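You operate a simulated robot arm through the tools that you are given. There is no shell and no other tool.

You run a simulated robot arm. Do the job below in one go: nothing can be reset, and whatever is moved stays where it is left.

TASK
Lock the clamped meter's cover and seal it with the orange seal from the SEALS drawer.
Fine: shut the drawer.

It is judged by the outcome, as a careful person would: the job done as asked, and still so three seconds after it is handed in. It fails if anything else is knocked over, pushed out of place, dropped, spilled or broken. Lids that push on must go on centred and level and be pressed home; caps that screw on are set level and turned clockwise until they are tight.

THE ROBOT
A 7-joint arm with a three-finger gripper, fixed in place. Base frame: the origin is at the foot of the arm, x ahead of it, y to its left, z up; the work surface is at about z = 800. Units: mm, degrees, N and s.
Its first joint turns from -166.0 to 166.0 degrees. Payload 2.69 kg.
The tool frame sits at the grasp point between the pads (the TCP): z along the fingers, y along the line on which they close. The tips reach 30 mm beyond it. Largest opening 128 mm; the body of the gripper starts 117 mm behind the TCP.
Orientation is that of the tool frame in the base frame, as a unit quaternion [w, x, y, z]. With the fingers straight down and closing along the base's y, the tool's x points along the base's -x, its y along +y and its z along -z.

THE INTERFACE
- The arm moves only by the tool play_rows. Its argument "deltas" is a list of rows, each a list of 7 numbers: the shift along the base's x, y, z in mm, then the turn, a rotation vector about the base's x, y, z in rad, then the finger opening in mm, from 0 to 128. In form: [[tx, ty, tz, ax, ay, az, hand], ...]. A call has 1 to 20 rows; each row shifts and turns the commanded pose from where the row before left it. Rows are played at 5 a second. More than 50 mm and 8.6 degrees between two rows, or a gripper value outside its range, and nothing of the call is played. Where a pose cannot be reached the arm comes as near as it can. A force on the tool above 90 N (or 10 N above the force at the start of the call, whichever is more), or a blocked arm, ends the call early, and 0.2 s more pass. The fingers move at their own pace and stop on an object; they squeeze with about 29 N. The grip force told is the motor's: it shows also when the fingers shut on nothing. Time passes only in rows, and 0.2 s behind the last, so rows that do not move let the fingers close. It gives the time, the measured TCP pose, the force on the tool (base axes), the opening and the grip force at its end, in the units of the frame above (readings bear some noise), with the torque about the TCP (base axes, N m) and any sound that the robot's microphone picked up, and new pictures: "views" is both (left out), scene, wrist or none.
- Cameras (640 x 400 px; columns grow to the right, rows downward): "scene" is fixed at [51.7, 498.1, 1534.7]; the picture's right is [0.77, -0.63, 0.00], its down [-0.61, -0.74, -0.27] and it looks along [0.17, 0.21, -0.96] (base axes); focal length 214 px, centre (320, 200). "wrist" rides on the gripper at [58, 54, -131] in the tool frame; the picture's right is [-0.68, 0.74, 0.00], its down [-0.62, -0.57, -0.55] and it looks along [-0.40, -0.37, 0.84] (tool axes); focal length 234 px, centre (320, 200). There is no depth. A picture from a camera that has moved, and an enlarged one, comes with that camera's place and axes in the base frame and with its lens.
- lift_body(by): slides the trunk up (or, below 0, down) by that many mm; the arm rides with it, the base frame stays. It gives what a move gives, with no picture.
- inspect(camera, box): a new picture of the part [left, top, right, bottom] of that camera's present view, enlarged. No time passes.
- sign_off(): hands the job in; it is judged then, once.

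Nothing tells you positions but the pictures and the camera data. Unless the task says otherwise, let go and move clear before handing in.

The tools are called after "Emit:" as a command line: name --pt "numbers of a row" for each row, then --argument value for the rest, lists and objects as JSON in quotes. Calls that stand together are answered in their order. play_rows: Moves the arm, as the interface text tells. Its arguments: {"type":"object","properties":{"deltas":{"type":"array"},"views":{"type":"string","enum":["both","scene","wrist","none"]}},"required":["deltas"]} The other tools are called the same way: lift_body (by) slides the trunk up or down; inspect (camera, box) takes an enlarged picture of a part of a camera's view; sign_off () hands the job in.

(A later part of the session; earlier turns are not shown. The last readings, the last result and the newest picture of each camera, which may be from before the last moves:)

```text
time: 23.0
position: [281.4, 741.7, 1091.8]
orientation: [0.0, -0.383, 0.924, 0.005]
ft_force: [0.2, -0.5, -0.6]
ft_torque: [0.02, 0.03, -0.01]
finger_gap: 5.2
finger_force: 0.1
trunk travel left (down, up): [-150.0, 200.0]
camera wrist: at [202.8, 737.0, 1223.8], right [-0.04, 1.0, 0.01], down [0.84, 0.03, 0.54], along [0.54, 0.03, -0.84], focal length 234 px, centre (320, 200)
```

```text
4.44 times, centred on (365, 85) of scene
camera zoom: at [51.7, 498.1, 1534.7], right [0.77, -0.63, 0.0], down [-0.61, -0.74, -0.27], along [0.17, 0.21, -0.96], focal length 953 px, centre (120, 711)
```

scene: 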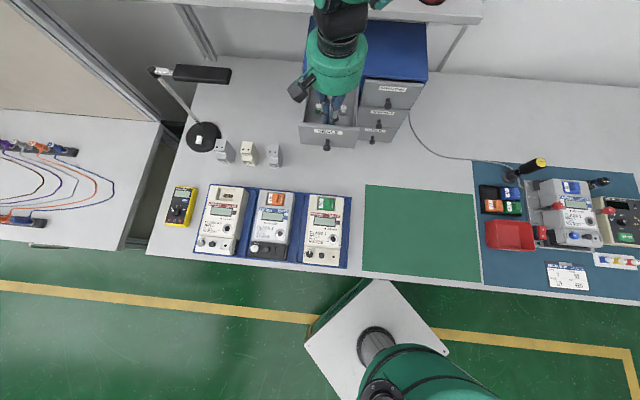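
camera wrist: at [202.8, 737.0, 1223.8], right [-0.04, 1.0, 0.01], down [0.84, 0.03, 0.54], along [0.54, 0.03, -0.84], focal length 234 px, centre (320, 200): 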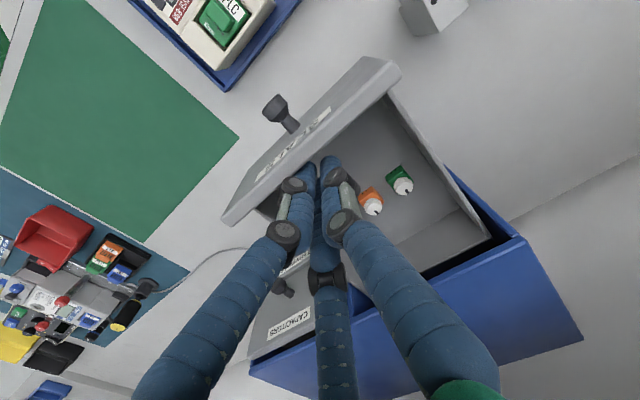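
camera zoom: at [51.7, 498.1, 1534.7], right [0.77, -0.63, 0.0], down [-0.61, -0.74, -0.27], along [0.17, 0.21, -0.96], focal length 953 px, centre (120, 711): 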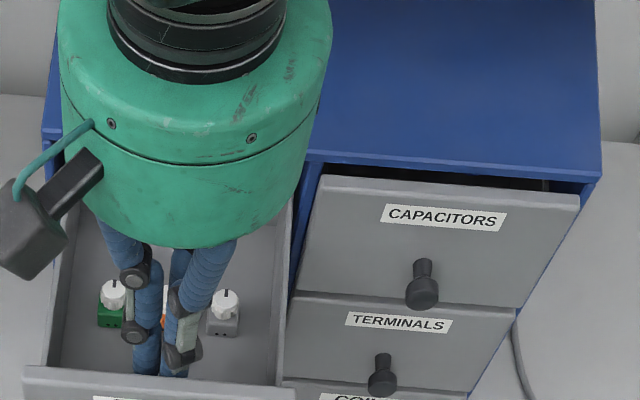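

The drawer is open far enough, with the orange seal at roughly s=-329, b=790, top z≈1042. I'll lift out and take a close look at the seals.

Emit:
play_rows --pt "0 0 30 0 0 0 5" --pt "0 0 40 0 0 0 40" --pt "-40 -40 0 0 0 0 100" --pt "0 0 0 0 0 0 100"

Emit:
inspect --camera "wrist" --box '[350, 120, 550, 245]'

Emit:
inspect --camera "scene" --box '[300, 60, 380, 140]'

```text
refused: row 3 steps farther than a row can; nothing moved
```

```text
3.20 times, centred on (450, 182) of wrist
camera zoom: at [202.8, 737.0, 1223.8], right [-0.04, 1.0, 0.01], down [0.84, 0.03, 0.54], along [0.54, 0.03, -0.84], focal length 749 px, centre (-96, 256)
```

zoom: 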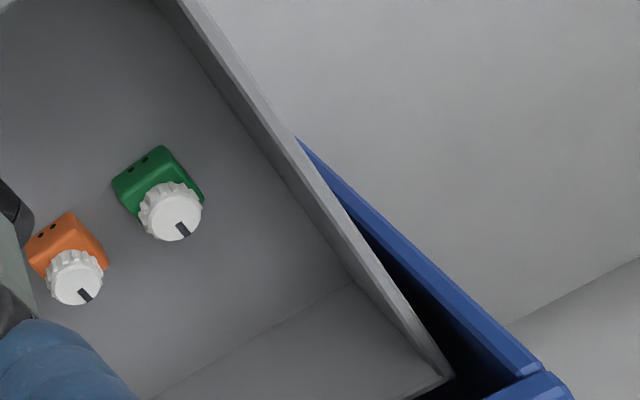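

```text
5.00 times, centred on (340, 100) of scene
camera zoom: at [51.7, 498.1, 1534.7], right [0.77, -0.63, 0.0], down [-0.61, -0.74, -0.27], along [0.17, 0.21, -0.96], focal length 1072 px, centre (220, 700)
```

zoom: 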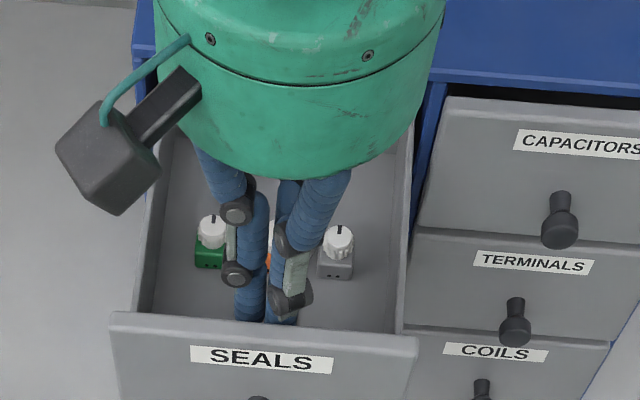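

Each seal has a coloured block with a fluted white rotor. Before choosing a grip I'll leave the drawer and go look at the clamped meter's lock and seal seat.

Emit:
play_rows --pt "0 0 35 0 0 0 5" --pt "0 0 40 0 0 0 20" --pt "30 -30 20 0 0 0 20" --pt "34 -34 0 0 0 0 20" --pt "34 -34 0 0 0 0 20" --pt "34 -34 0 0 0 0 20" --pt "34 -34 0 0 0 0 20" --pt "34 -34 0 0 0 0 20" --pt "34 -34 0 0 0 0 20" --pt "34 -34 0 0 0 0 20" --pt "34 -34 0 0 0 0 20" --pt "20 -40 0 0 0 0 20" --pt "10 -40 -20 0 0 0 20" --pt "10 -40 -20 0 0 0 20"

```text
time: 26.0
position: [624.1, 320.6, 1148.2]
orientation: [-0.001, -0.382, 0.924, 0.005]
ft_force: [0.1, 0.4, 0.1]
ft_torque: [0.0, -0.02, 0.03]
finger_gap: 19.7
finger_force: 0.0
trunk travel left (down, up): [-150.0, 200.0]
camera wrist: at [545.6, 316.0, 1280.1], right [-0.04, 1.0, 0.01], down [0.84, 0.03, 0.55], along [0.54, 0.03, -0.84], focal length 234 px, centre (320, 200)
```

scene: 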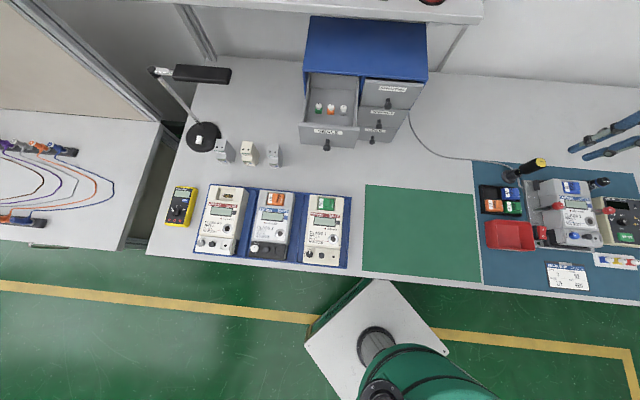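
wrist: 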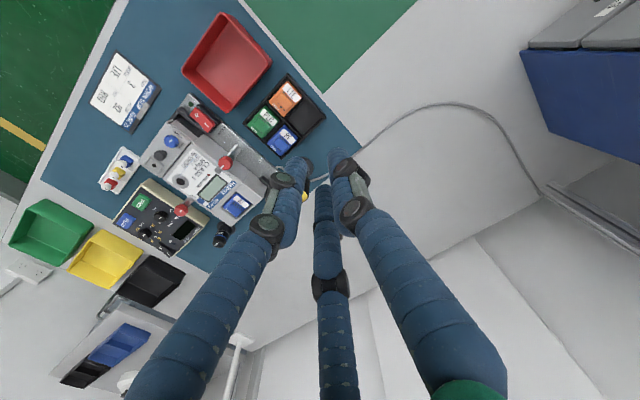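

Emit:
play_rows --pt "15 -41 -11 0 0 0 20" --pt "15 -41 -11 0 0 0 20" --pt "15 -41 -11 0 0 0 20" --pt "15 -41 -11 0 0 0 20" --pt "15 -41 -11 0 0 0 20" --pt "15 -41 -11 0 0 0 20" --pt "0 0 0 0 0 0 20"

Emit:
inspect --camera "wrist" --box '[200, 20, 440, 170]'

Emit:
inspect --camera "scene" --box '[300, 60, 380, 150]'

```text
time: 27.6
position: [714.8, 74.0, 1080.8]
orientation: [-0.001, -0.382, 0.924, 0.004]
ft_force: [1.6, -0.5, -0.2]
ft_torque: [0.09, 0.04, 0.0]
finger_gap: 20.0
finger_force: 0.2
trunk travel left (down, up): [-150.0, 200.0]
camera wrist: at [636.3, 69.1, 1213.6], right [-0.04, 1.0, 0.01], down [0.84, 0.03, 0.54], along [0.54, 0.03, -0.84], focal length 234 px, centre (320, 200)
```

scene: 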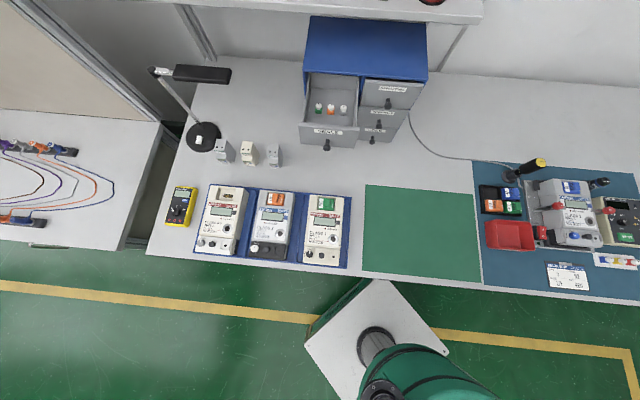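
wrist: 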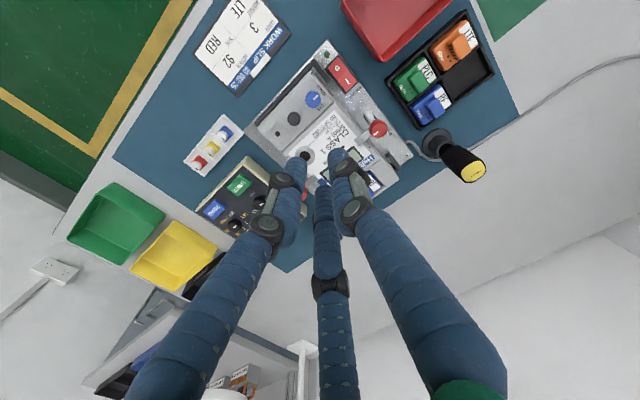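

```text
2.67 times, centred on (320, 95) of wrist
camera zoom: at [636.3, 69.1, 1213.6], right [-0.04, 1.0, 0.01], down [0.84, 0.03, 0.54], along [0.54, 0.03, -0.84], focal length 624 px, centre (320, 480)
```

zoom: 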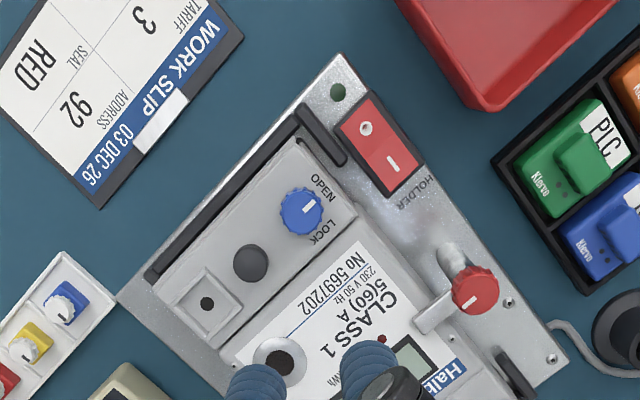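

```text
4.44 times, centred on (340, 105) of scene
camera zoom: at [51.7, 498.1, 1534.7], right [0.77, -0.63, 0.0], down [-0.61, -0.74, -0.27], along [0.17, 0.21, -0.96], focal length 953 px, centre (231, 622)
```

zoom: 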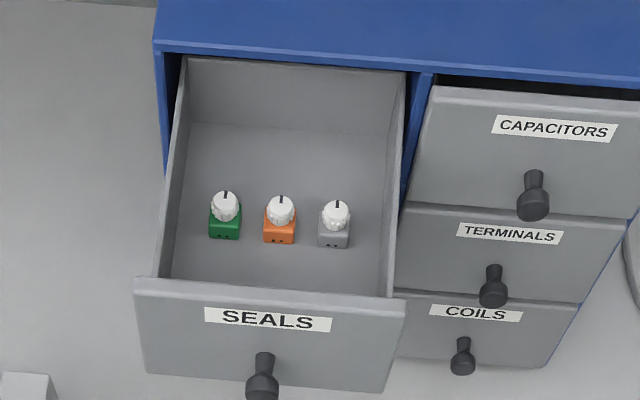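

I can read the cover now. The blue LOCK knob points to OPEN, with LOCK a quarter turn clockwise, and the seal seat is the square frame with a hole at the right end. I'll drop closer for a second view to fix heights.

Emit:
play_rows --pt "-3 0 -40 0 0 0 20" --pt "-3 0 -40 0 0 0 20" --pt "0 0 0 0 0 0 20" --views "wrist"

Emit:
inspect --camera "wrist" --box '[210, 40, 400, 165]'

Emit:
inspect --camera "wrist" --box '[60, 80, 220, 180]'

```text
time: 28.4
position: [707.4, 75.2, 1000.0]
orientation: [-0.001, -0.382, 0.924, 0.004]
ft_force: [-0.1, 0.2, -1.3]
ft_torque: [0.0, 0.07, -0.01]
finger_gap: 20.0
finger_force: 0.0
trunk travel left (down, up): [-150.0, 200.0]
camera wrist: at [629.4, 70.3, 1132.8], right [-0.04, 1.0, 0.01], down [0.84, 0.03, 0.54], along [0.54, 0.03, -0.84], focal length 234 px, centre (320, 200)
```

wrist: 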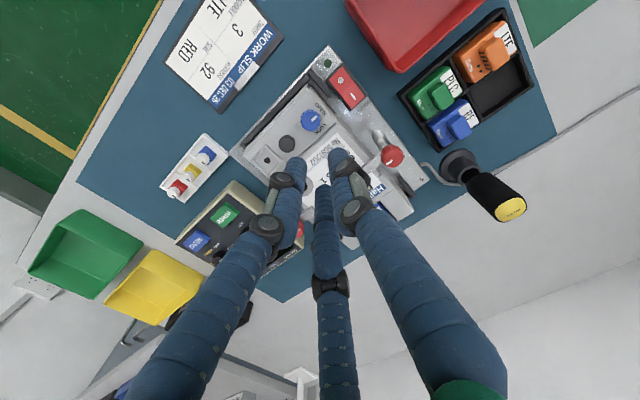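

```text
3.20 times, centred on (305, 102) of wrist
camera zoom: at [629.4, 70.3, 1132.8], right [-0.04, 1.0, 0.01], down [0.84, 0.03, 0.54], along [0.54, 0.03, -0.84], focal length 749 px, centre (368, 512)
```

zoom: 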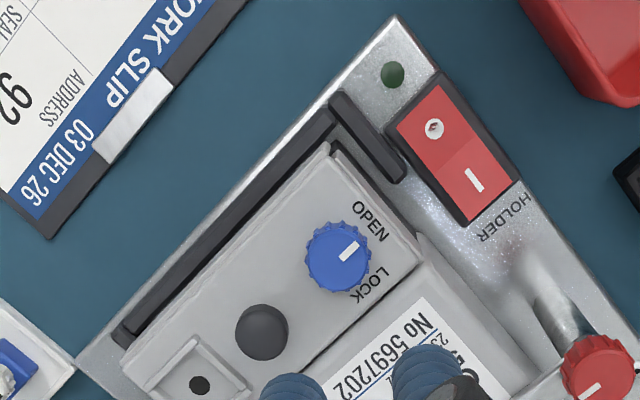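

```text
4.00 times, centred on (140, 130) of wrist
camera zoom: at [629.4, 70.3, 1132.8], right [-0.04, 1.0, 0.01], down [0.84, 0.03, 0.54], along [0.54, 0.03, -0.84], focal length 937 px, centre (1040, 480)
```

zoom: 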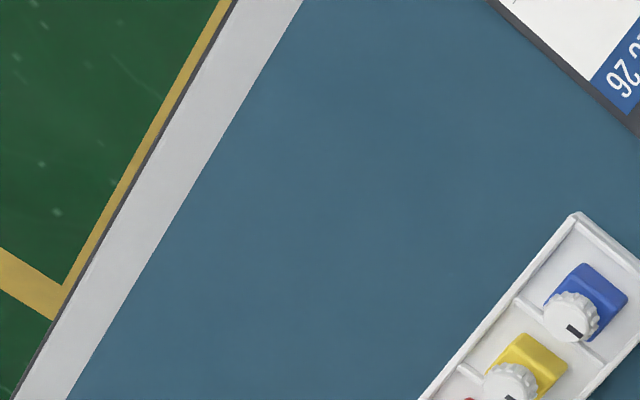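

Emit:
play_rows --pt "-15 35 0 0 0 0 20" --pt "-15 35 0 0 0 0 20" --pt "0 0 0 0 0 0 20" --views "wrist"

Emit:
inspect --camera "wrist" --box '[150, 80, 340, 205]'

```text
time: 29.2
position: [677.1, 146.2, 1000.6]
orientation: [-0.001, -0.383, 0.924, 0.004]
ft_force: [0.3, 0.9, 0.0]
ft_torque: [-0.07, 0.01, 0.01]
finger_gap: 19.9
finger_force: 0.0
trunk travel left (down, up): [-150.0, 200.0]
camera wrist: at [598.7, 141.1, 1133.9], right [-0.04, 1.0, 0.01], down [0.84, 0.03, 0.54], along [0.54, 0.03, -0.84], focal length 234 px, centre (320, 200)
```

wrist: 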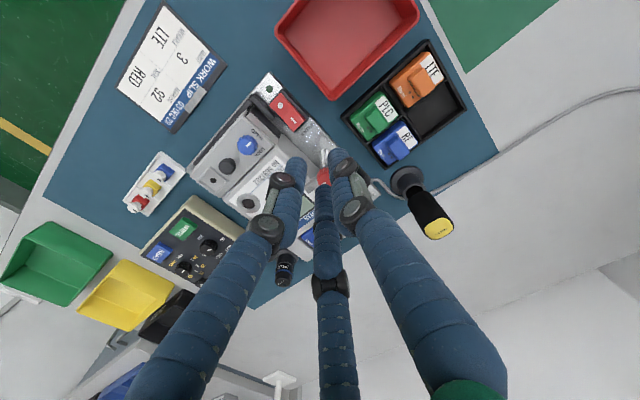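

```text
3.20 times, centred on (245, 142) of wrist
camera zoom: at [598.7, 141.1, 1133.9], right [-0.04, 1.0, 0.01], down [0.84, 0.03, 0.54], along [0.54, 0.03, -0.84], focal length 749 px, centre (560, 384)
```

zoom: 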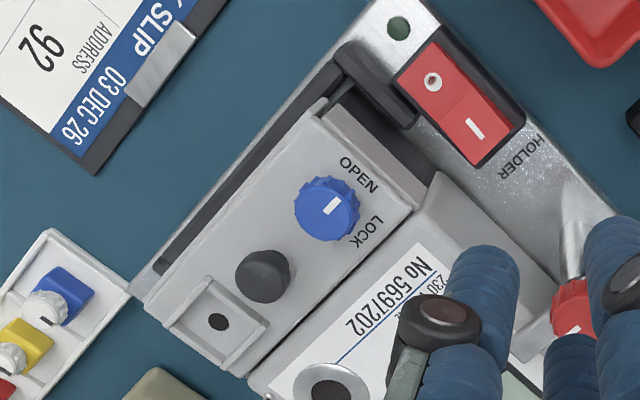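

The two wrist views agree well: lock knob top at (693, 64, 876), black post at (718, 39, 881) and seal seat at (744, 13, 869). Space around the knob is tight, so I'll measure my fingertips before going in.

Emit:
play_rows --pt "0 0 0 0 0 0 28" --pt "0 0 0 0 0 0 28" --views "none"

Emit:
inspect --camera "wrist" --box '[250, 130, 400, 230]'

```text
time: 29.8
position: [678.4, 145.5, 1001.8]
orientation: [-0.001, -0.383, 0.924, 0.004]
ft_force: [-0.4, 0.3, -0.2]
ft_torque: [0.02, 0.05, -0.01]
finger_gap: 27.9
finger_force: 0.0
trunk travel left (down, up): [-150.0, 200.0]
```

```text
4.00 times, centred on (325, 180) of wrist
camera zoom: at [599.2, 140.3, 1133.9], right [-0.04, 1.0, 0.01], down [0.84, 0.03, 0.54], along [0.54, 0.03, -0.84], focal length 937 px, centre (300, 280)
```

zoom: 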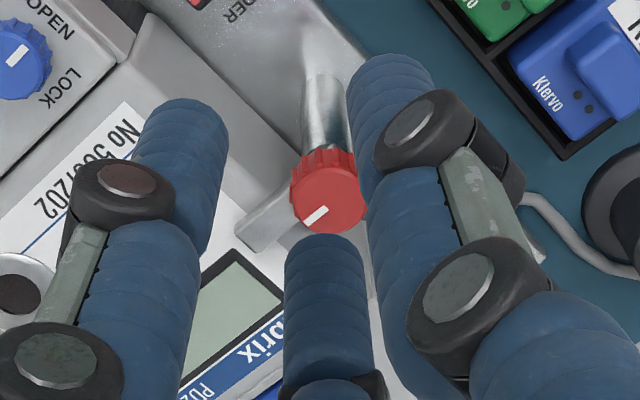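

My fingers are about 16 mm round, too thick to swing fully between knob and post. I'll first try turning the knob with the closed fingertips pressed lightly on its top, so I'm moving above it.

Emit:
play_rows --pt "4 -27 0 -0.0066 -0.0048 0.131 0" --pt "5 -27 0 0 0 0.131 0" --pt "5 -27 0 0 0 0.131 0" --pt "0 0 -30 0 0 0.131 0" --pt "0 0 -30 0 0 0 0" --pt "0 0 0 0 0 0 0" --views "wrist"

Emit:
inspect --camera "wrist" --box '[240, 100, 400, 200]'

```text
time: 31.2
position: [691.0, 64.2, 940.0]
orientation: [-0.001, -0.61, 0.793, 0.0]
ft_force: [-0.2, 0.4, -1.1]
ft_torque: [-0.02, 0.05, -0.01]
finger_gap: 2.3
finger_force: 29.5
trunk travel left (down, up): [-150.0, 200.0]
camera wrist: at [624.7, 21.3, 1072.3], right [-0.54, 0.84, 0.0], down [0.71, 0.45, 0.55], along [0.46, 0.29, -0.84], focal length 234 px, centre (320, 200)
```

wrist: 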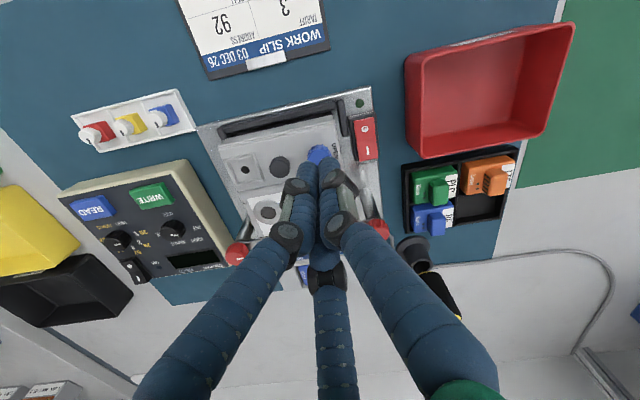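

```text
4.00 times, centred on (320, 150) of wrist
camera zoom: at [624.7, 21.3, 1072.3], right [-0.54, 0.84, 0.0], down [0.71, 0.45, 0.55], along [0.46, 0.29, -0.84], focal length 937 px, centre (320, 400)
```

zoom: 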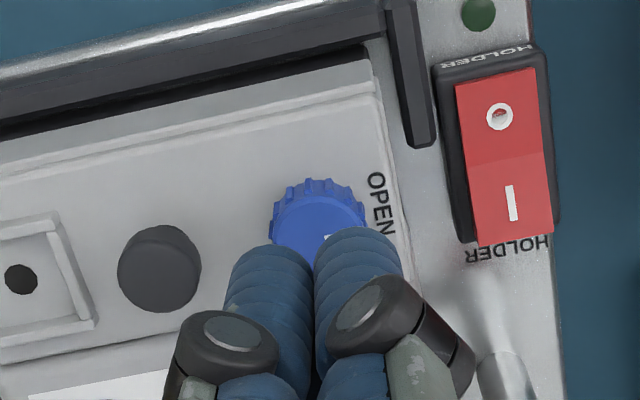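

Emit:
play_rows --pt "0 0 0 0 0 0 90" --pt "0 0 0 0 0 0 90" --pt "0 0 0 0 0 0 90" --views "none"

Emit:
inspect --camera "wrist" --box '[220, 110, 380, 210]'

```text
time: 32.0
position: [690.0, 64.7, 940.1]
orientation: [0.0, -0.609, 0.793, 0.0]
ft_force: [-0.6, 0.3, -0.5]
ft_torque: [0.0, -0.01, -0.01]
finger_gap: 90.1
finger_force: 0.0
trunk travel left (down, up): [-150.0, 200.0]
```

```text
4.00 times, centred on (300, 160) of wrist
camera zoom: at [624.2, 21.3, 1072.8], right [-0.54, 0.84, 0.0], down [0.71, 0.45, 0.55], along [0.46, 0.29, -0.84], focal length 937 px, centre (400, 360)
```

zoom: 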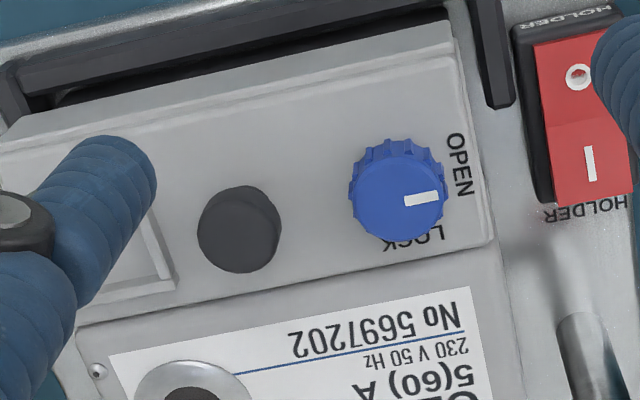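

A refined estimate puts the lock knob's centre at (694, 66) and its top at z≈878. I'll close the fingers, centre on it, and go down to just above.

Emit:
play_rows --pt "3.5 1.3 0 0 0 0 0" --pt "0 0 0 0 0 0 0" --pt "0 0 -14 0 0 0 0" --pt "0 0 -12 0 0 0 0" --pt "0 0 0 0 0 0 0" --views "none"

Emit:
inspect --camera "wrist" --box '[240, 100, 400, 200]'

```text
time: 33.2
position: [695.2, 65.1, 914.7]
orientation: [-0.001, -0.609, 0.793, 0.001]
ft_force: [0.1, 0.0, -0.4]
ft_torque: [-0.01, 0.03, -0.02]
finger_gap: 2.3
finger_force: 29.2
trunk travel left (down, up): [-150.0, 200.0]
```

```text
4.00 times, centred on (320, 150) of wrist
camera zoom: at [627.6, 22.5, 1046.9], right [-0.54, 0.84, 0.0], down [0.71, 0.45, 0.55], along [0.46, 0.29, -0.84], focal length 937 px, centre (320, 400)
```

zoom: 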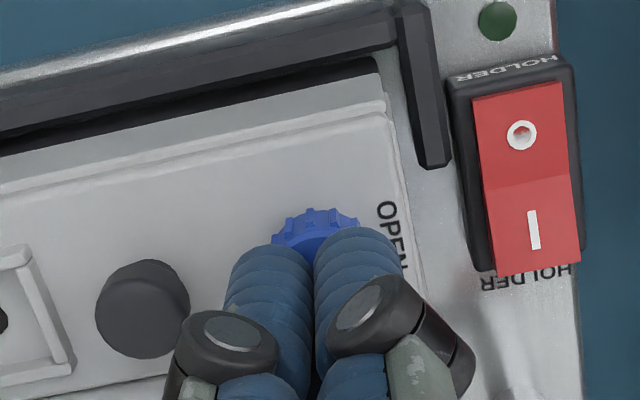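

Emit:
play_rows --pt "0 0 -2 0 0 0 0" --pt "0 0 -2 0 0 0 0" --pt "0 0 -2 0 0 0 0" --pt "0 0 0 0 0 0 0" --views "none"

```text
time: 34.2
position: [695.4, 64.5, 910.5]
orientation: [0.0, -0.609, 0.793, -0.001]
ft_force: [-5.6, 1.6, 19.1]
ft_torque: [0.04, 0.23, -0.04]
finger_gap: 6.2
finger_force: 29.1
trunk travel left (down, up): [-150.0, 200.0]
```

Light contact at about 19 N. I'll try turning clockwise by 30°.

Emit:
play_rows --pt "0 0 0 0 0 -0.131 0" --pt "0 0 0 0 0 -0.131 0" --pt "0 0 0 0 0 -0.131 0" --pt "0 0 0 0 0 -0.131 0" --pt "0 0 0 0 0 0 0" --views "none"

Emit:
inspect --camera "wrist" --box '[240, 100, 400, 200]'

```text
time: 35.4
position: [694.5, 65.7, 909.8]
orientation: [0.001, -0.382, 0.924, 0.0]
ft_force: [-7.1, 1.3, 38.1]
ft_torque: [0.1, 0.25, 0.0]
finger_gap: 6.3
finger_force: 29.0
trunk travel left (down, up): [-150.0, 200.0]
```

```text
4.00 times, centred on (320, 150) of wrist
camera zoom: at [614.8, 61.1, 1042.4], right [-0.04, 1.0, 0.0], down [0.83, 0.03, 0.55], along [0.55, 0.02, -0.83], focal length 937 px, centre (320, 400)
```

zoom: 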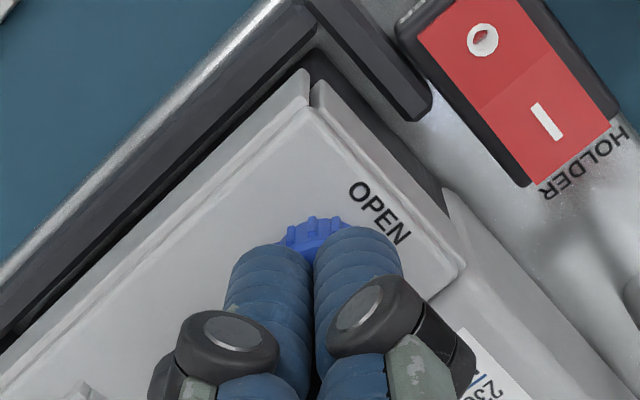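

Emit:
play_rows --pt "0 0 15 0 0 0 0" --pt "0 0 15 0 0 0 60" --pt "0 0 0 0 0 0 90" --pt "0 0 0 0 0 0 90" --views "none"

Emit:
inspect --camera "wrist" --box '[240, 100, 400, 200]'

```text
time: 36.4
position: [696.4, 63.8, 937.4]
orientation: [0.0, -0.384, 0.924, 0.001]
ft_force: [1.1, 0.2, 0.1]
ft_torque: [0.07, 0.03, 0.03]
finger_gap: 90.0
finger_force: 0.0
trunk travel left (down, up): [-150.0, 200.0]
```

```text
4.00 times, centred on (320, 150) of wrist
camera zoom: at [615.9, 60.8, 1070.5], right [-0.04, 1.0, 0.0], down [0.84, 0.04, 0.55], along [0.55, 0.02, -0.84], focal length 937 px, centre (320, 400)
```

zoom: 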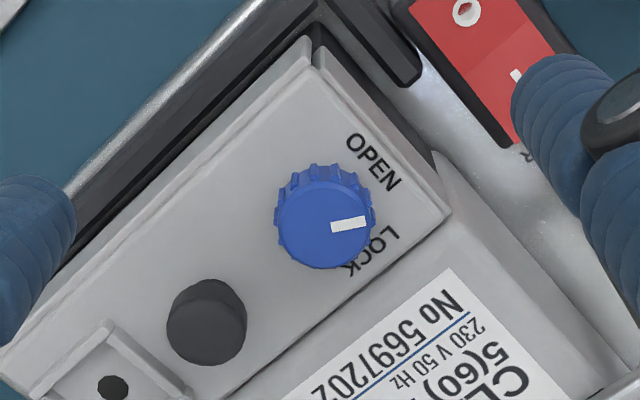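

The press-and-turn works: the pointer moved from OPEN nearly halfway to LOCK. I'll press again and turn the remainder.

Emit:
play_rows --pt "0 0 0 0 0 0 0" --pt "0 0 0 0 0 0 0" --pt "0 0 -14 0 0 0 0" --pt "0 0 -12 0 0 0 0" --pt "0 0 -2 0 0 0 0" --pt "0 0 -2 0 0 0 0" --pt "0 0 0 0 0 0 0" --views "none"

```text
time: 38.0
position: [695.6, 64.4, 910.1]
orientation: [0.001, -0.382, 0.924, 0.0]
ft_force: [-7.0, 2.9, 22.4]
ft_torque: [0.07, 0.19, 0.0]
finger_gap: 5.8
finger_force: 29.2
trunk travel left (down, up): [-150.0, 200.0]
```

Emit:
play_rows --pt "0 0 0 0 0 -0.131 0" --pt "0 0 0 0 0 -0.131 0" --pt "0 0 0 0 0 -0.131 0" --pt "0 0 0 0 0 -0.131 0" --pt "0 0 0 0 0 -0.131 0" --pt "0 0 0 0 0 -0.131 0" --pt "0 0 0 0 0 -0.131 0" --pt "0 0 0 0 0 0 0" --views "none"

Emit:
play_rows --pt "0 0 15 0 0 0 0" --pt "0 0 15 0 0 0 60" --pt "0 0 0 0 0 0 90" --pt "0 0 0 0 0 0 90" --views "none"

Emit:
inspect --camera "wrist" --box '[240, 100, 400, 200]'

```text
time: 39.8
position: [693.7, 63.2, 910.8]
orientation: [0.0, 0.068, 0.998, 0.001]
ft_force: [-7.5, -8.3, 42.5]
ft_torque: [-0.11, 0.25, 0.04]
finger_gap: 5.8
finger_force: 29.2
trunk travel left (down, up): [-150.0, 200.0]
```

```text
time: 40.8
position: [694.2, 65.6, 938.9]
orientation: [0.0, 0.066, 0.998, 0.0]
ft_force: [-0.1, 0.1, 0.5]
ft_torque: [0.01, 0.0, 0.0]
finger_gap: 89.9
finger_force: 0.1
trunk travel left (down, up): [-150.0, 200.0]
```

```text
4.00 times, centred on (320, 150) of wrist
camera zoom: at [643.8, 124.9, 1070.5], right [0.77, 0.64, 0.0], down [0.54, -0.64, 0.55], along [0.35, -0.42, -0.84], focal length 937 px, centre (320, 400)
```

zoom: 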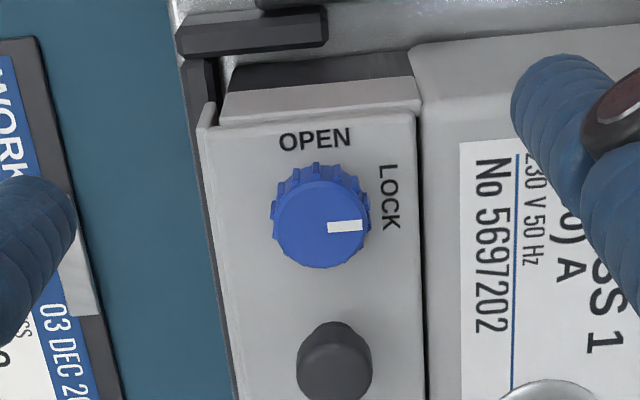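

Emit:
inspect --camera "wrist" --box '[285, 115, 365, 195]'

Emit:
inspect --camera "scene" --box '[540, 200, 620, 260]'

```text
5.00 times, centred on (325, 155) of wrist
camera zoom: at [643.8, 124.9, 1070.5], right [0.77, 0.64, 0.0], down [0.54, -0.64, 0.55], along [0.35, -0.42, -0.84], focal length 1171 px, centre (295, 425)
```

zoom: 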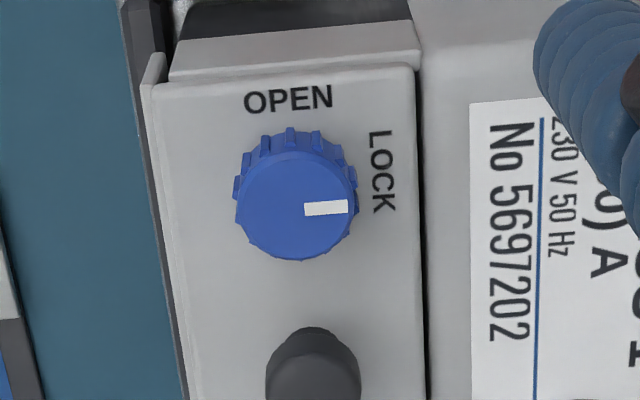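

```text
6.67 times, centred on (580, 230) of scene
camera zoom: at [51.7, 498.1, 1534.7], right [0.77, -0.63, 0.0], down [-0.61, -0.74, -0.27], along [0.17, 0.21, -0.96], focal length 1430 px, centre (-1413, 0)
```

zoom: 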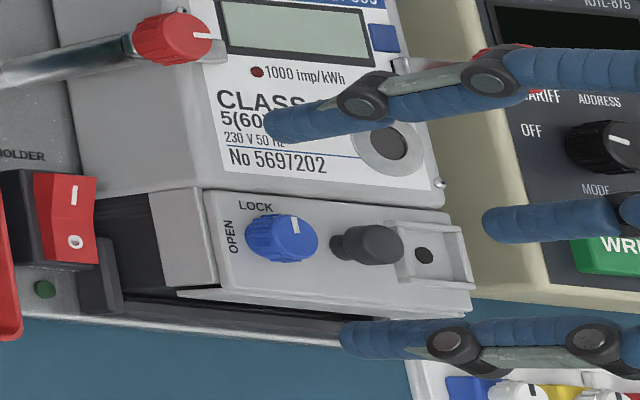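

The pointer now lines up with LOCK in both views. I'll look at the seal seat from here before fetching the seal.

Emit:
inspect --camera "wrist" --box '[260, 160, 400, 250]'

Emit:
inspect --camera "scene" --box '[575, 220, 605, 245]'

```text
4.44 times, centred on (330, 205) of wrist
camera zoom: at [643.8, 124.9, 1070.5], right [0.77, 0.64, 0.0], down [0.54, -0.64, 0.55], along [0.35, -0.42, -0.84], focal length 1041 px, centre (276, 178)
```

zoom: 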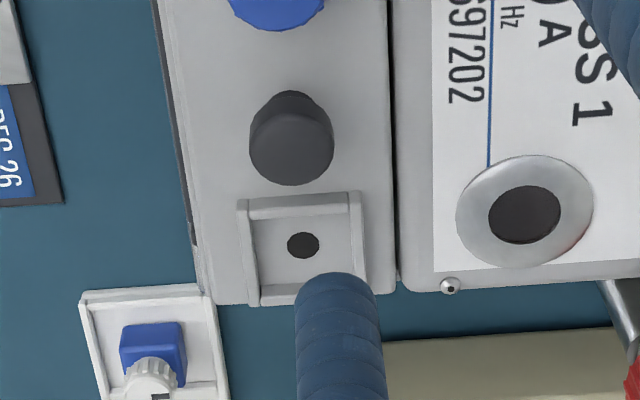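

```text
16.00 times, centred on (590, 232) of scene
camera zoom: at [51.7, 498.1, 1534.7], right [0.77, -0.63, 0.0], down [-0.61, -0.74, -0.27], along [0.17, 0.21, -0.96], focal length 3432 px, centre (-4000, -320)
```

zoom: 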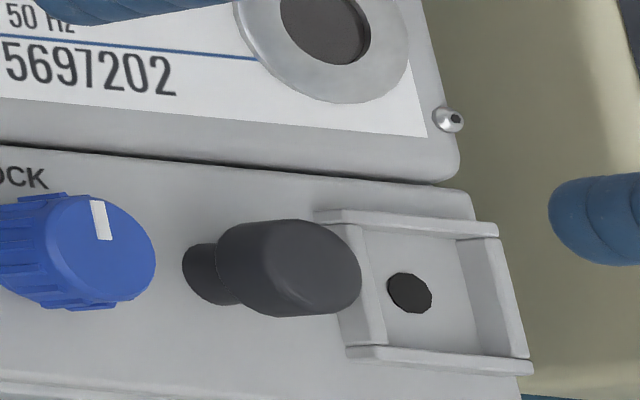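

The seat is a square frame, about 22 mm inside, centred near (744.5, 13.3). Next I'll lift away and return to the drawer, turning the hand so my fingers straddle the neighbouring seals.

Emit:
play_rows --pt "0 0 45 0 0 0 60" --pt "0 0 45 0 0 0 28" --pt "0 20 45 0 0 0 28" --pt "-5 20 45 0 0 0 28" --pt "-13 40 20 0 0 0.04 28" --pt "-13 43 20 0 0 0.04 28" --pt "-13 45 10 0 0 0.04 28" --pt "-13 46 0 0 0 0.04 28" --pt "-30 36 0 0 0 0.04 28" --pt "-30 36 0 0 0 0.04 28" --pt "-30 36 0 0 0 0.04 28" --pt "-30 36 0 0 0 0.04 28" --pt "-30 36 0 0 0 0.04 28" --pt "-30 36 0 0 0 0.033 28" --pt "-30 36 0 0 0 0 28" --pt "-30 36 0 0 0 0 28" --pt "-30 36 0 0 0 0 28" --pt "-30 36 0 0 0 0 28" --pt "-30 36 0 0 0 0 28"

```text
time: 44.8
position: [307.8, 675.5, 1169.4]
orientation: [0.0, -0.13, 0.992, 0.0]
ft_force: [0.4, 0.3, -0.4]
ft_torque: [0.01, 0.01, 0.02]
finger_gap: 27.8
finger_force: 0.1
trunk travel left (down, up): [-150.0, 200.0]
camera wrist: at [237.9, 711.8, 1301.7], right [0.46, 0.89, 0.0], down [0.74, -0.39, 0.55], along [0.49, -0.25, -0.84], focal length 234 px, centre (320, 200)
```

scene: 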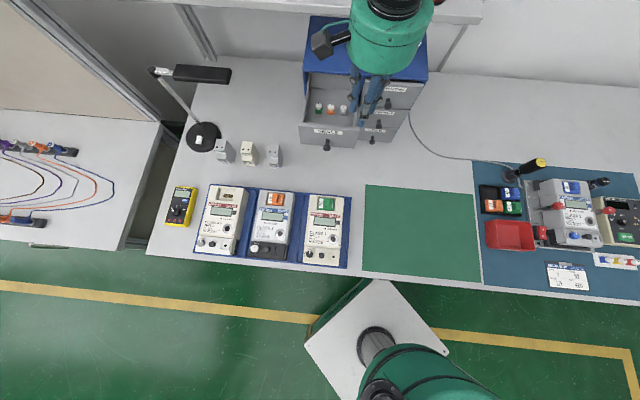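
wrist: 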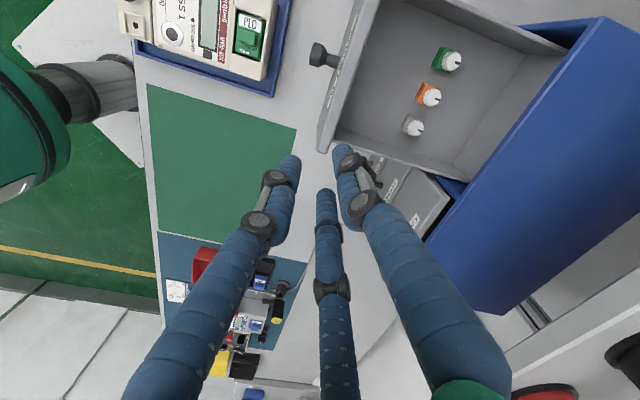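

Emit:
inspect --camera "wrist" --box '[380, 30, 500, 150]'

```text
3.33 times, centred on (440, 90) of wrist
camera zoom: at [237.9, 711.8, 1301.7], right [0.46, 0.89, 0.0], down [0.74, -0.39, 0.55], along [0.49, -0.25, -0.84], focal length 781 px, centre (-80, 567)
```

zoom: 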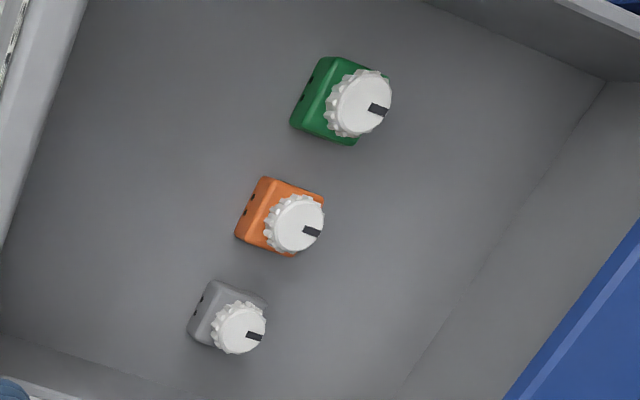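

Emit:
play_rows --pt "10 40 0 0 0 0 28" --pt "10 40 0 0 0 0 28" --pt "1 39 0 0 0 0 28" --pt "0 0 -35 0 0 0 28" --pt "0 0 -35 0 0 0 28" --pt "0 0 0 0 0 0 28"

Emit:
inspect --camera "wrist" --box '[260, 100, 400, 200]'

Emit:
inspect --camera "scene" --box '[300, 60, 380, 140]'

```text
time: 46.2
position: [329.3, 794.9, 1097.5]
orientation: [0.001, -0.129, 0.992, 0.0]
ft_force: [0.2, 0.3, 1.4]
ft_torque: [-0.05, 0.06, -0.02]
finger_gap: 27.8
finger_force: 0.1
trunk travel left (down, up): [-150.0, 200.0]
camera wrist: at [259.1, 831.6, 1230.3], right [0.46, 0.89, 0.0], down [0.74, -0.39, 0.55], along [0.49, -0.25, -0.84], focal length 234 px, centre (320, 200)
```

scene: 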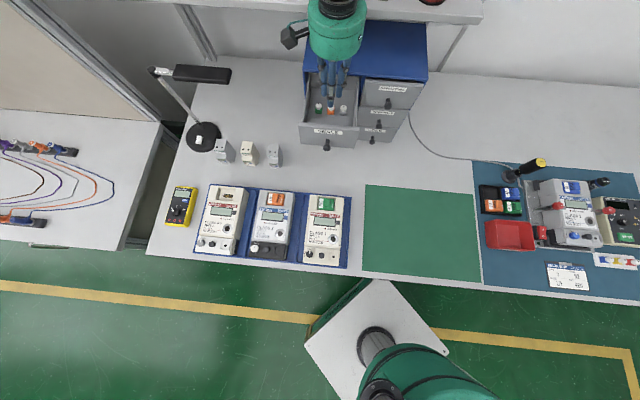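
wrist: 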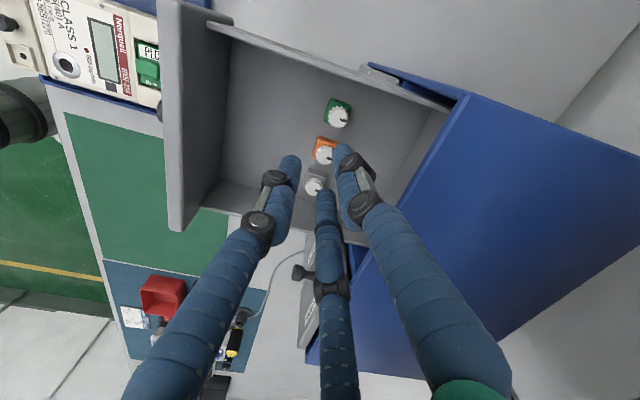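

```text
4.00 times, centred on (330, 150) of wrist
camera zoom: at [259.1, 831.6, 1230.3], right [0.46, 0.89, 0.0], down [0.74, -0.39, 0.55], along [0.49, -0.25, -0.84], focal length 937 px, centre (280, 400)
```

zoom: 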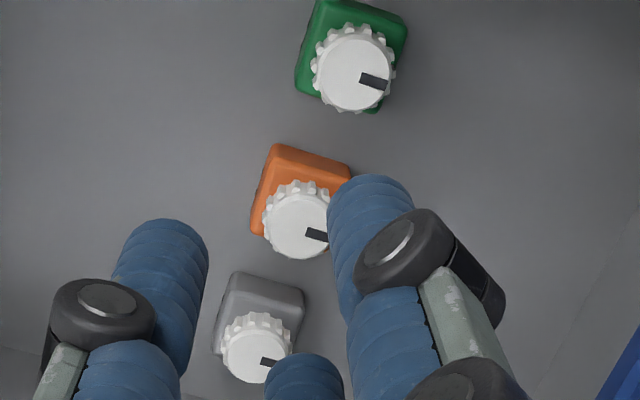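

```text
5.00 times, centred on (340, 100) of scene
camera zoom: at [51.7, 498.1, 1534.7], right [0.77, -0.63, 0.0], down [-0.61, -0.74, -0.27], along [0.17, 0.21, -0.96], focal length 1072 px, centre (220, 700)
```

zoom: 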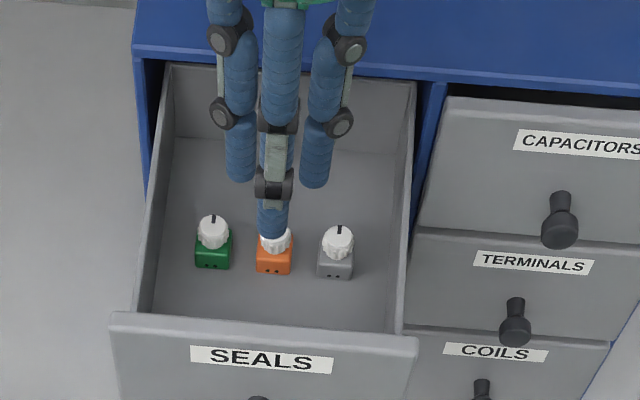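

The orange rotor's centre resolves to about (332, 798), with its top near z=1034. I'll centre over it, lower the tips around the rotor only, and close gently.

Emit:
play_rows --pt "3 2.8 0 0 0 0 28" --pt "0 0 -15 0 0 0 28" --pt "0 0 -10 0 0 0 28" --pt "0 0 0 0 0 0 28" --views "none"

Emit:
inspect --camera "wrist" --box '[260, 100, 400, 200]'

Emit:
inspect --camera "scene" --box '[310, 80, 370, 130]'

```text
time: 47.2
position: [331.9, 798.1, 1073.4]
orientation: [0.0, -0.131, 0.991, 0.0]
ft_force: [-1.0, 0.8, 0.0]
ft_torque: [0.0, 0.0, -0.01]
finger_gap: 28.0
finger_force: 0.0
trunk travel left (down, up): [-150.0, 200.0]
```

```text
4.00 times, centred on (330, 150) of wrist
camera zoom: at [261.7, 833.7, 1205.6], right [0.46, 0.89, 0.0], down [0.74, -0.39, 0.55], along [0.49, -0.25, -0.84], focal length 937 px, centre (280, 400)
```

zoom: 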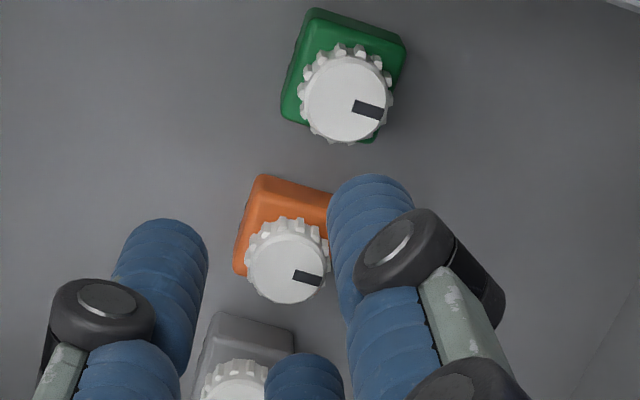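

```text
8.00 times, centred on (340, 105) of scene
camera zoom: at [51.7, 498.1, 1534.7], right [0.77, -0.63, 0.0], down [-0.61, -0.74, -0.27], along [0.17, 0.21, -0.96], focal length 1716 px, centre (160, 960)
```

zoom: 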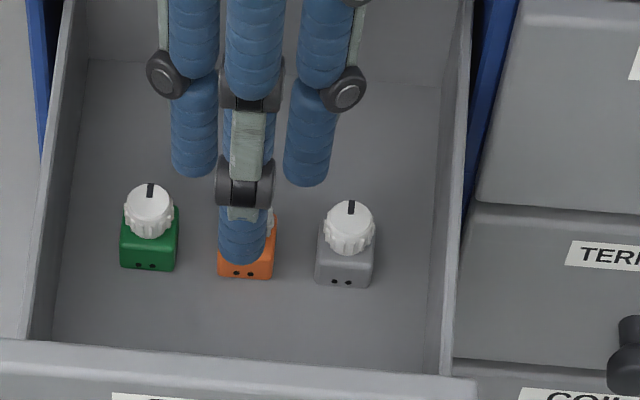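

Emit:
play_rows --pt "0.8 1.5 0 0 0 0 28" --pt "0 0 -9 0 0 0 28" --pt "0 0 -8 0 0 0 28" --pt "0 0 0 0 0 0 28" --views "none"

Emit:
inspect --camera "wrist" --box '[260, 100, 400, 200]'

Emit:
inspect --camera "scene" --box '[310, 80, 370, 130]'

```text
time: 48.2
position: [333.0, 798.7, 1054.8]
orientation: [0.0, -0.13, 0.992, 0.0]
ft_force: [-0.1, 0.5, -0.2]
ft_torque: [0.0, 0.01, 0.0]
finger_gap: 28.0
finger_force: 0.1
trunk travel left (down, up): [-150.0, 200.0]
```

```text
4.00 times, centred on (330, 150) of wrist
camera zoom: at [262.3, 834.6, 1188.8], right [0.46, 0.89, 0.0], down [0.74, -0.39, 0.55], along [0.49, -0.25, -0.84], focal length 937 px, centre (280, 400)
```

zoom: 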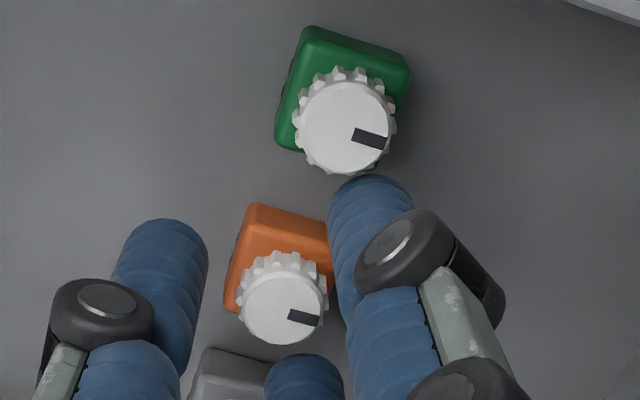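

```text
8.00 times, centred on (340, 105) of scene
camera zoom: at [51.7, 498.1, 1534.7], right [0.77, -0.63, 0.0], down [-0.61, -0.74, -0.27], along [0.17, 0.21, -0.96], focal length 1716 px, centre (160, 960)
```

zoom: 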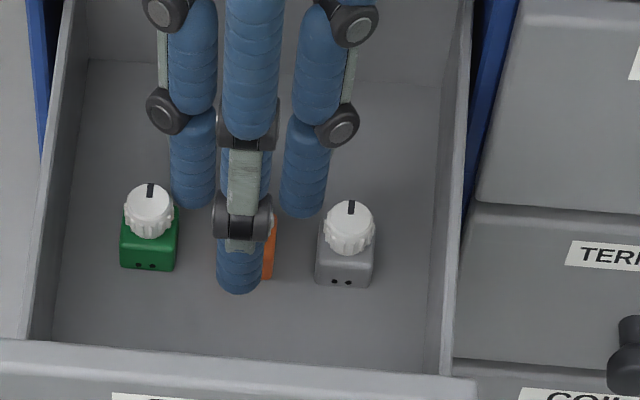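

Emit:
play_rows --pt "0 0 0 0 0 0 18" --pt "0 0 0 0 0 0 8" --pt "0 0 0 0 0 0 8" --pt "0 0 0 0 0 0 8" --views "none"

Emit:
inspect --camera "wrist" --box '[260, 100, 400, 200]'

Emit:
inspect --camera "scene" --box '[310, 80, 370, 130]'

```text
time: 49.2
position: [332.6, 798.6, 1056.2]
orientation: [0.0, -0.13, 0.992, 0.0]
ft_force: [-0.2, -0.3, 0.8]
ft_torque: [0.0, 0.01, -0.02]
finger_gap: 13.5
finger_force: 14.1
trunk travel left (down, up): [-150.0, 200.0]
```

```text
4.00 times, centred on (330, 150) of wrist
camera zoom: at [262.3, 834.5, 1188.9], right [0.46, 0.89, 0.0], down [0.74, -0.39, 0.55], along [0.49, -0.25, -0.84], focal length 937 px, centre (280, 400)
```

zoom: 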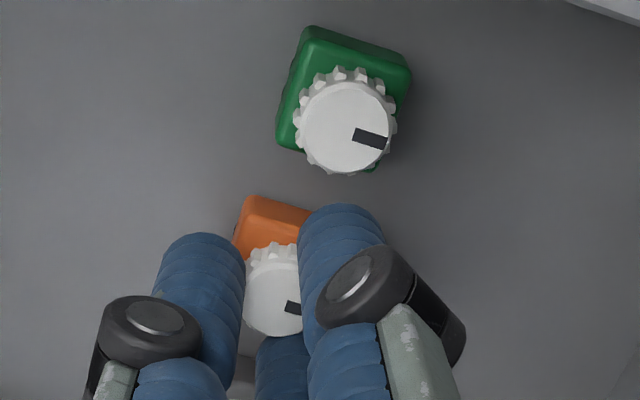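

```text
8.00 times, centred on (340, 105) of scene
camera zoom: at [51.7, 498.1, 1534.7], right [0.77, -0.63, 0.0], down [-0.61, -0.74, -0.27], along [0.17, 0.21, -0.96], focal length 1716 px, centre (160, 960)
```

zoom: 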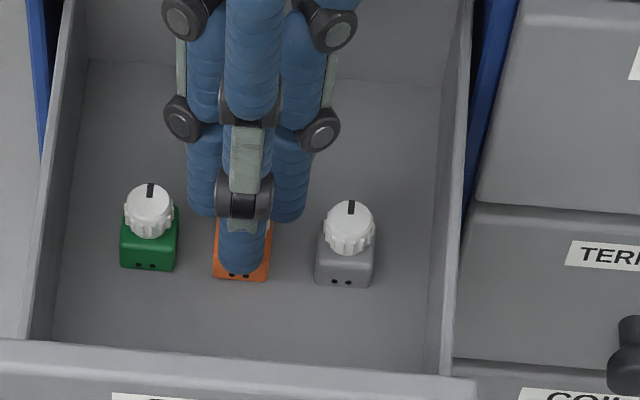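

Gripped at 13.5 mm, which matches the rotor. I'll lift straight up and check that the seal comes along.

Emit:
play_rows --pt "0 0 0 0 0 0 4" --pt "0 0 5 0 0 0 4" --pt "0 0 10 0 0 0 4" --pt "0 0 25 0 0 0 4" --pt "0 0 35 0 0 0 4" --pt "0 0 0 0 0 0 4" --views "none"

Emit:
inspect --camera "wrist" --box '[260, 100, 400, 200]'

Emit:
inspect --camera "scene" --box '[310, 60, 370, 130]'

```text
time: 50.6
position: [332.5, 797.4, 1131.7]
orientation: [0.0, -0.129, 0.992, 0.001]
ft_force: [-0.6, -0.3, 1.0]
ft_torque: [0.03, -0.03, -0.01]
finger_gap: 13.5
finger_force: 14.0
trunk travel left (down, up): [-150.0, 200.0]
```

```text
4.00 times, centred on (330, 150) of wrist
camera zoom: at [262.6, 833.8, 1264.5], right [0.46, 0.89, 0.0], down [0.74, -0.39, 0.55], along [0.49, -0.25, -0.84], focal length 937 px, centre (280, 400)
```

zoom: 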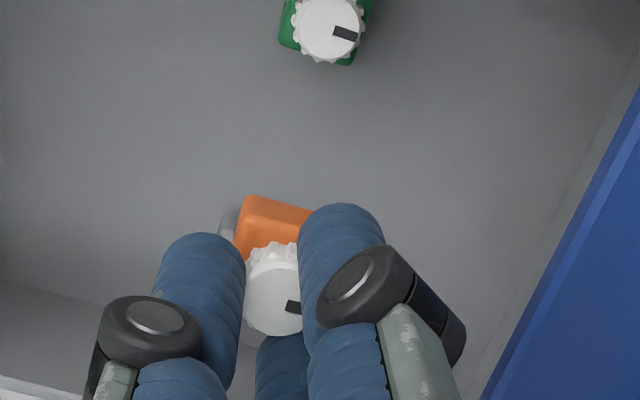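

```text
5.71 times, centred on (340, 95) of scene
camera zoom: at [51.7, 498.1, 1534.7], right [0.77, -0.63, 0.0], down [-0.61, -0.74, -0.27], along [0.17, 0.21, -0.96], focal length 1226 px, centre (206, 800)
```

zoom: 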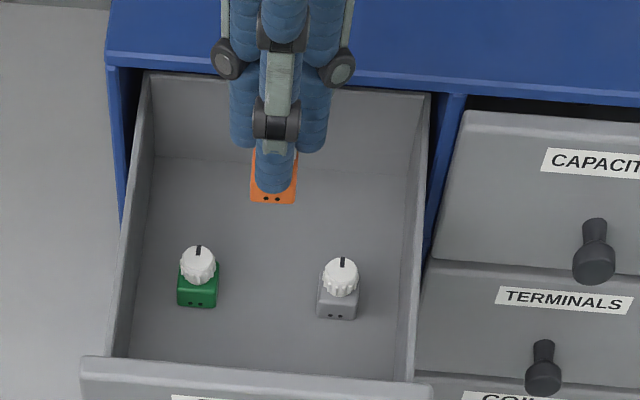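

The orange seal is held and still square. I'll carry it out over the drawer front and across to the meter.

Emit:
play_rows --pt "0 0 20 0 0 0 4" --pt "0 0 20 0 0 0 4" --pt "-8 -25 0 0 0 0 4" --pt "-10 -40 0 0 0 0 4" --pt "28.5 -36 0 0 0 0 4" --pt "28.5 -36 0 0 0 0 4" --pt "28.5 -36 0 0 0 0 4" --pt "28.5 -36 0 0 0 0 4" --pt "28.5 -36 0 0 0 0 4" --pt "28.5 -36 0 0 0 0 4" --pt "28.5 -36 0 0 0 0 4" --pt "28.5 -36 0 0 0 0 4" --pt "28.5 -36 0 0 0 0 4" --pt "28.5 -36 0 0 0 0 4" --pt "28.5 -36 0 0 0 0 4" --pt "20 -30 0 0 0 0 4" --pt "0 0 0 0 0 0 4" --views "wrist"

```text
time: 54.2
position: [647.1, 306.1, 1171.5]
orientation: [0.0, -0.129, 0.992, 0.001]
ft_force: [0.7, -0.2, -0.8]
ft_torque: [0.03, 0.0, 0.03]
finger_gap: 13.6
finger_force: 13.9
trunk travel left (down, up): [-150.0, 200.0]
camera wrist: at [577.6, 342.2, 1303.5], right [0.46, 0.89, 0.0], down [0.74, -0.39, 0.55], along [0.49, -0.25, -0.84], focal length 234 px, centre (320, 200)
```

wrist: 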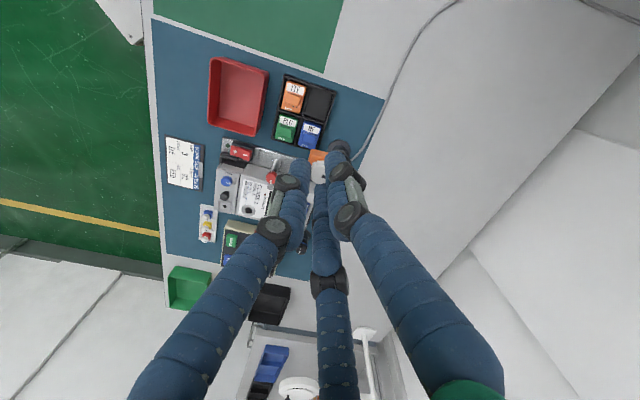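

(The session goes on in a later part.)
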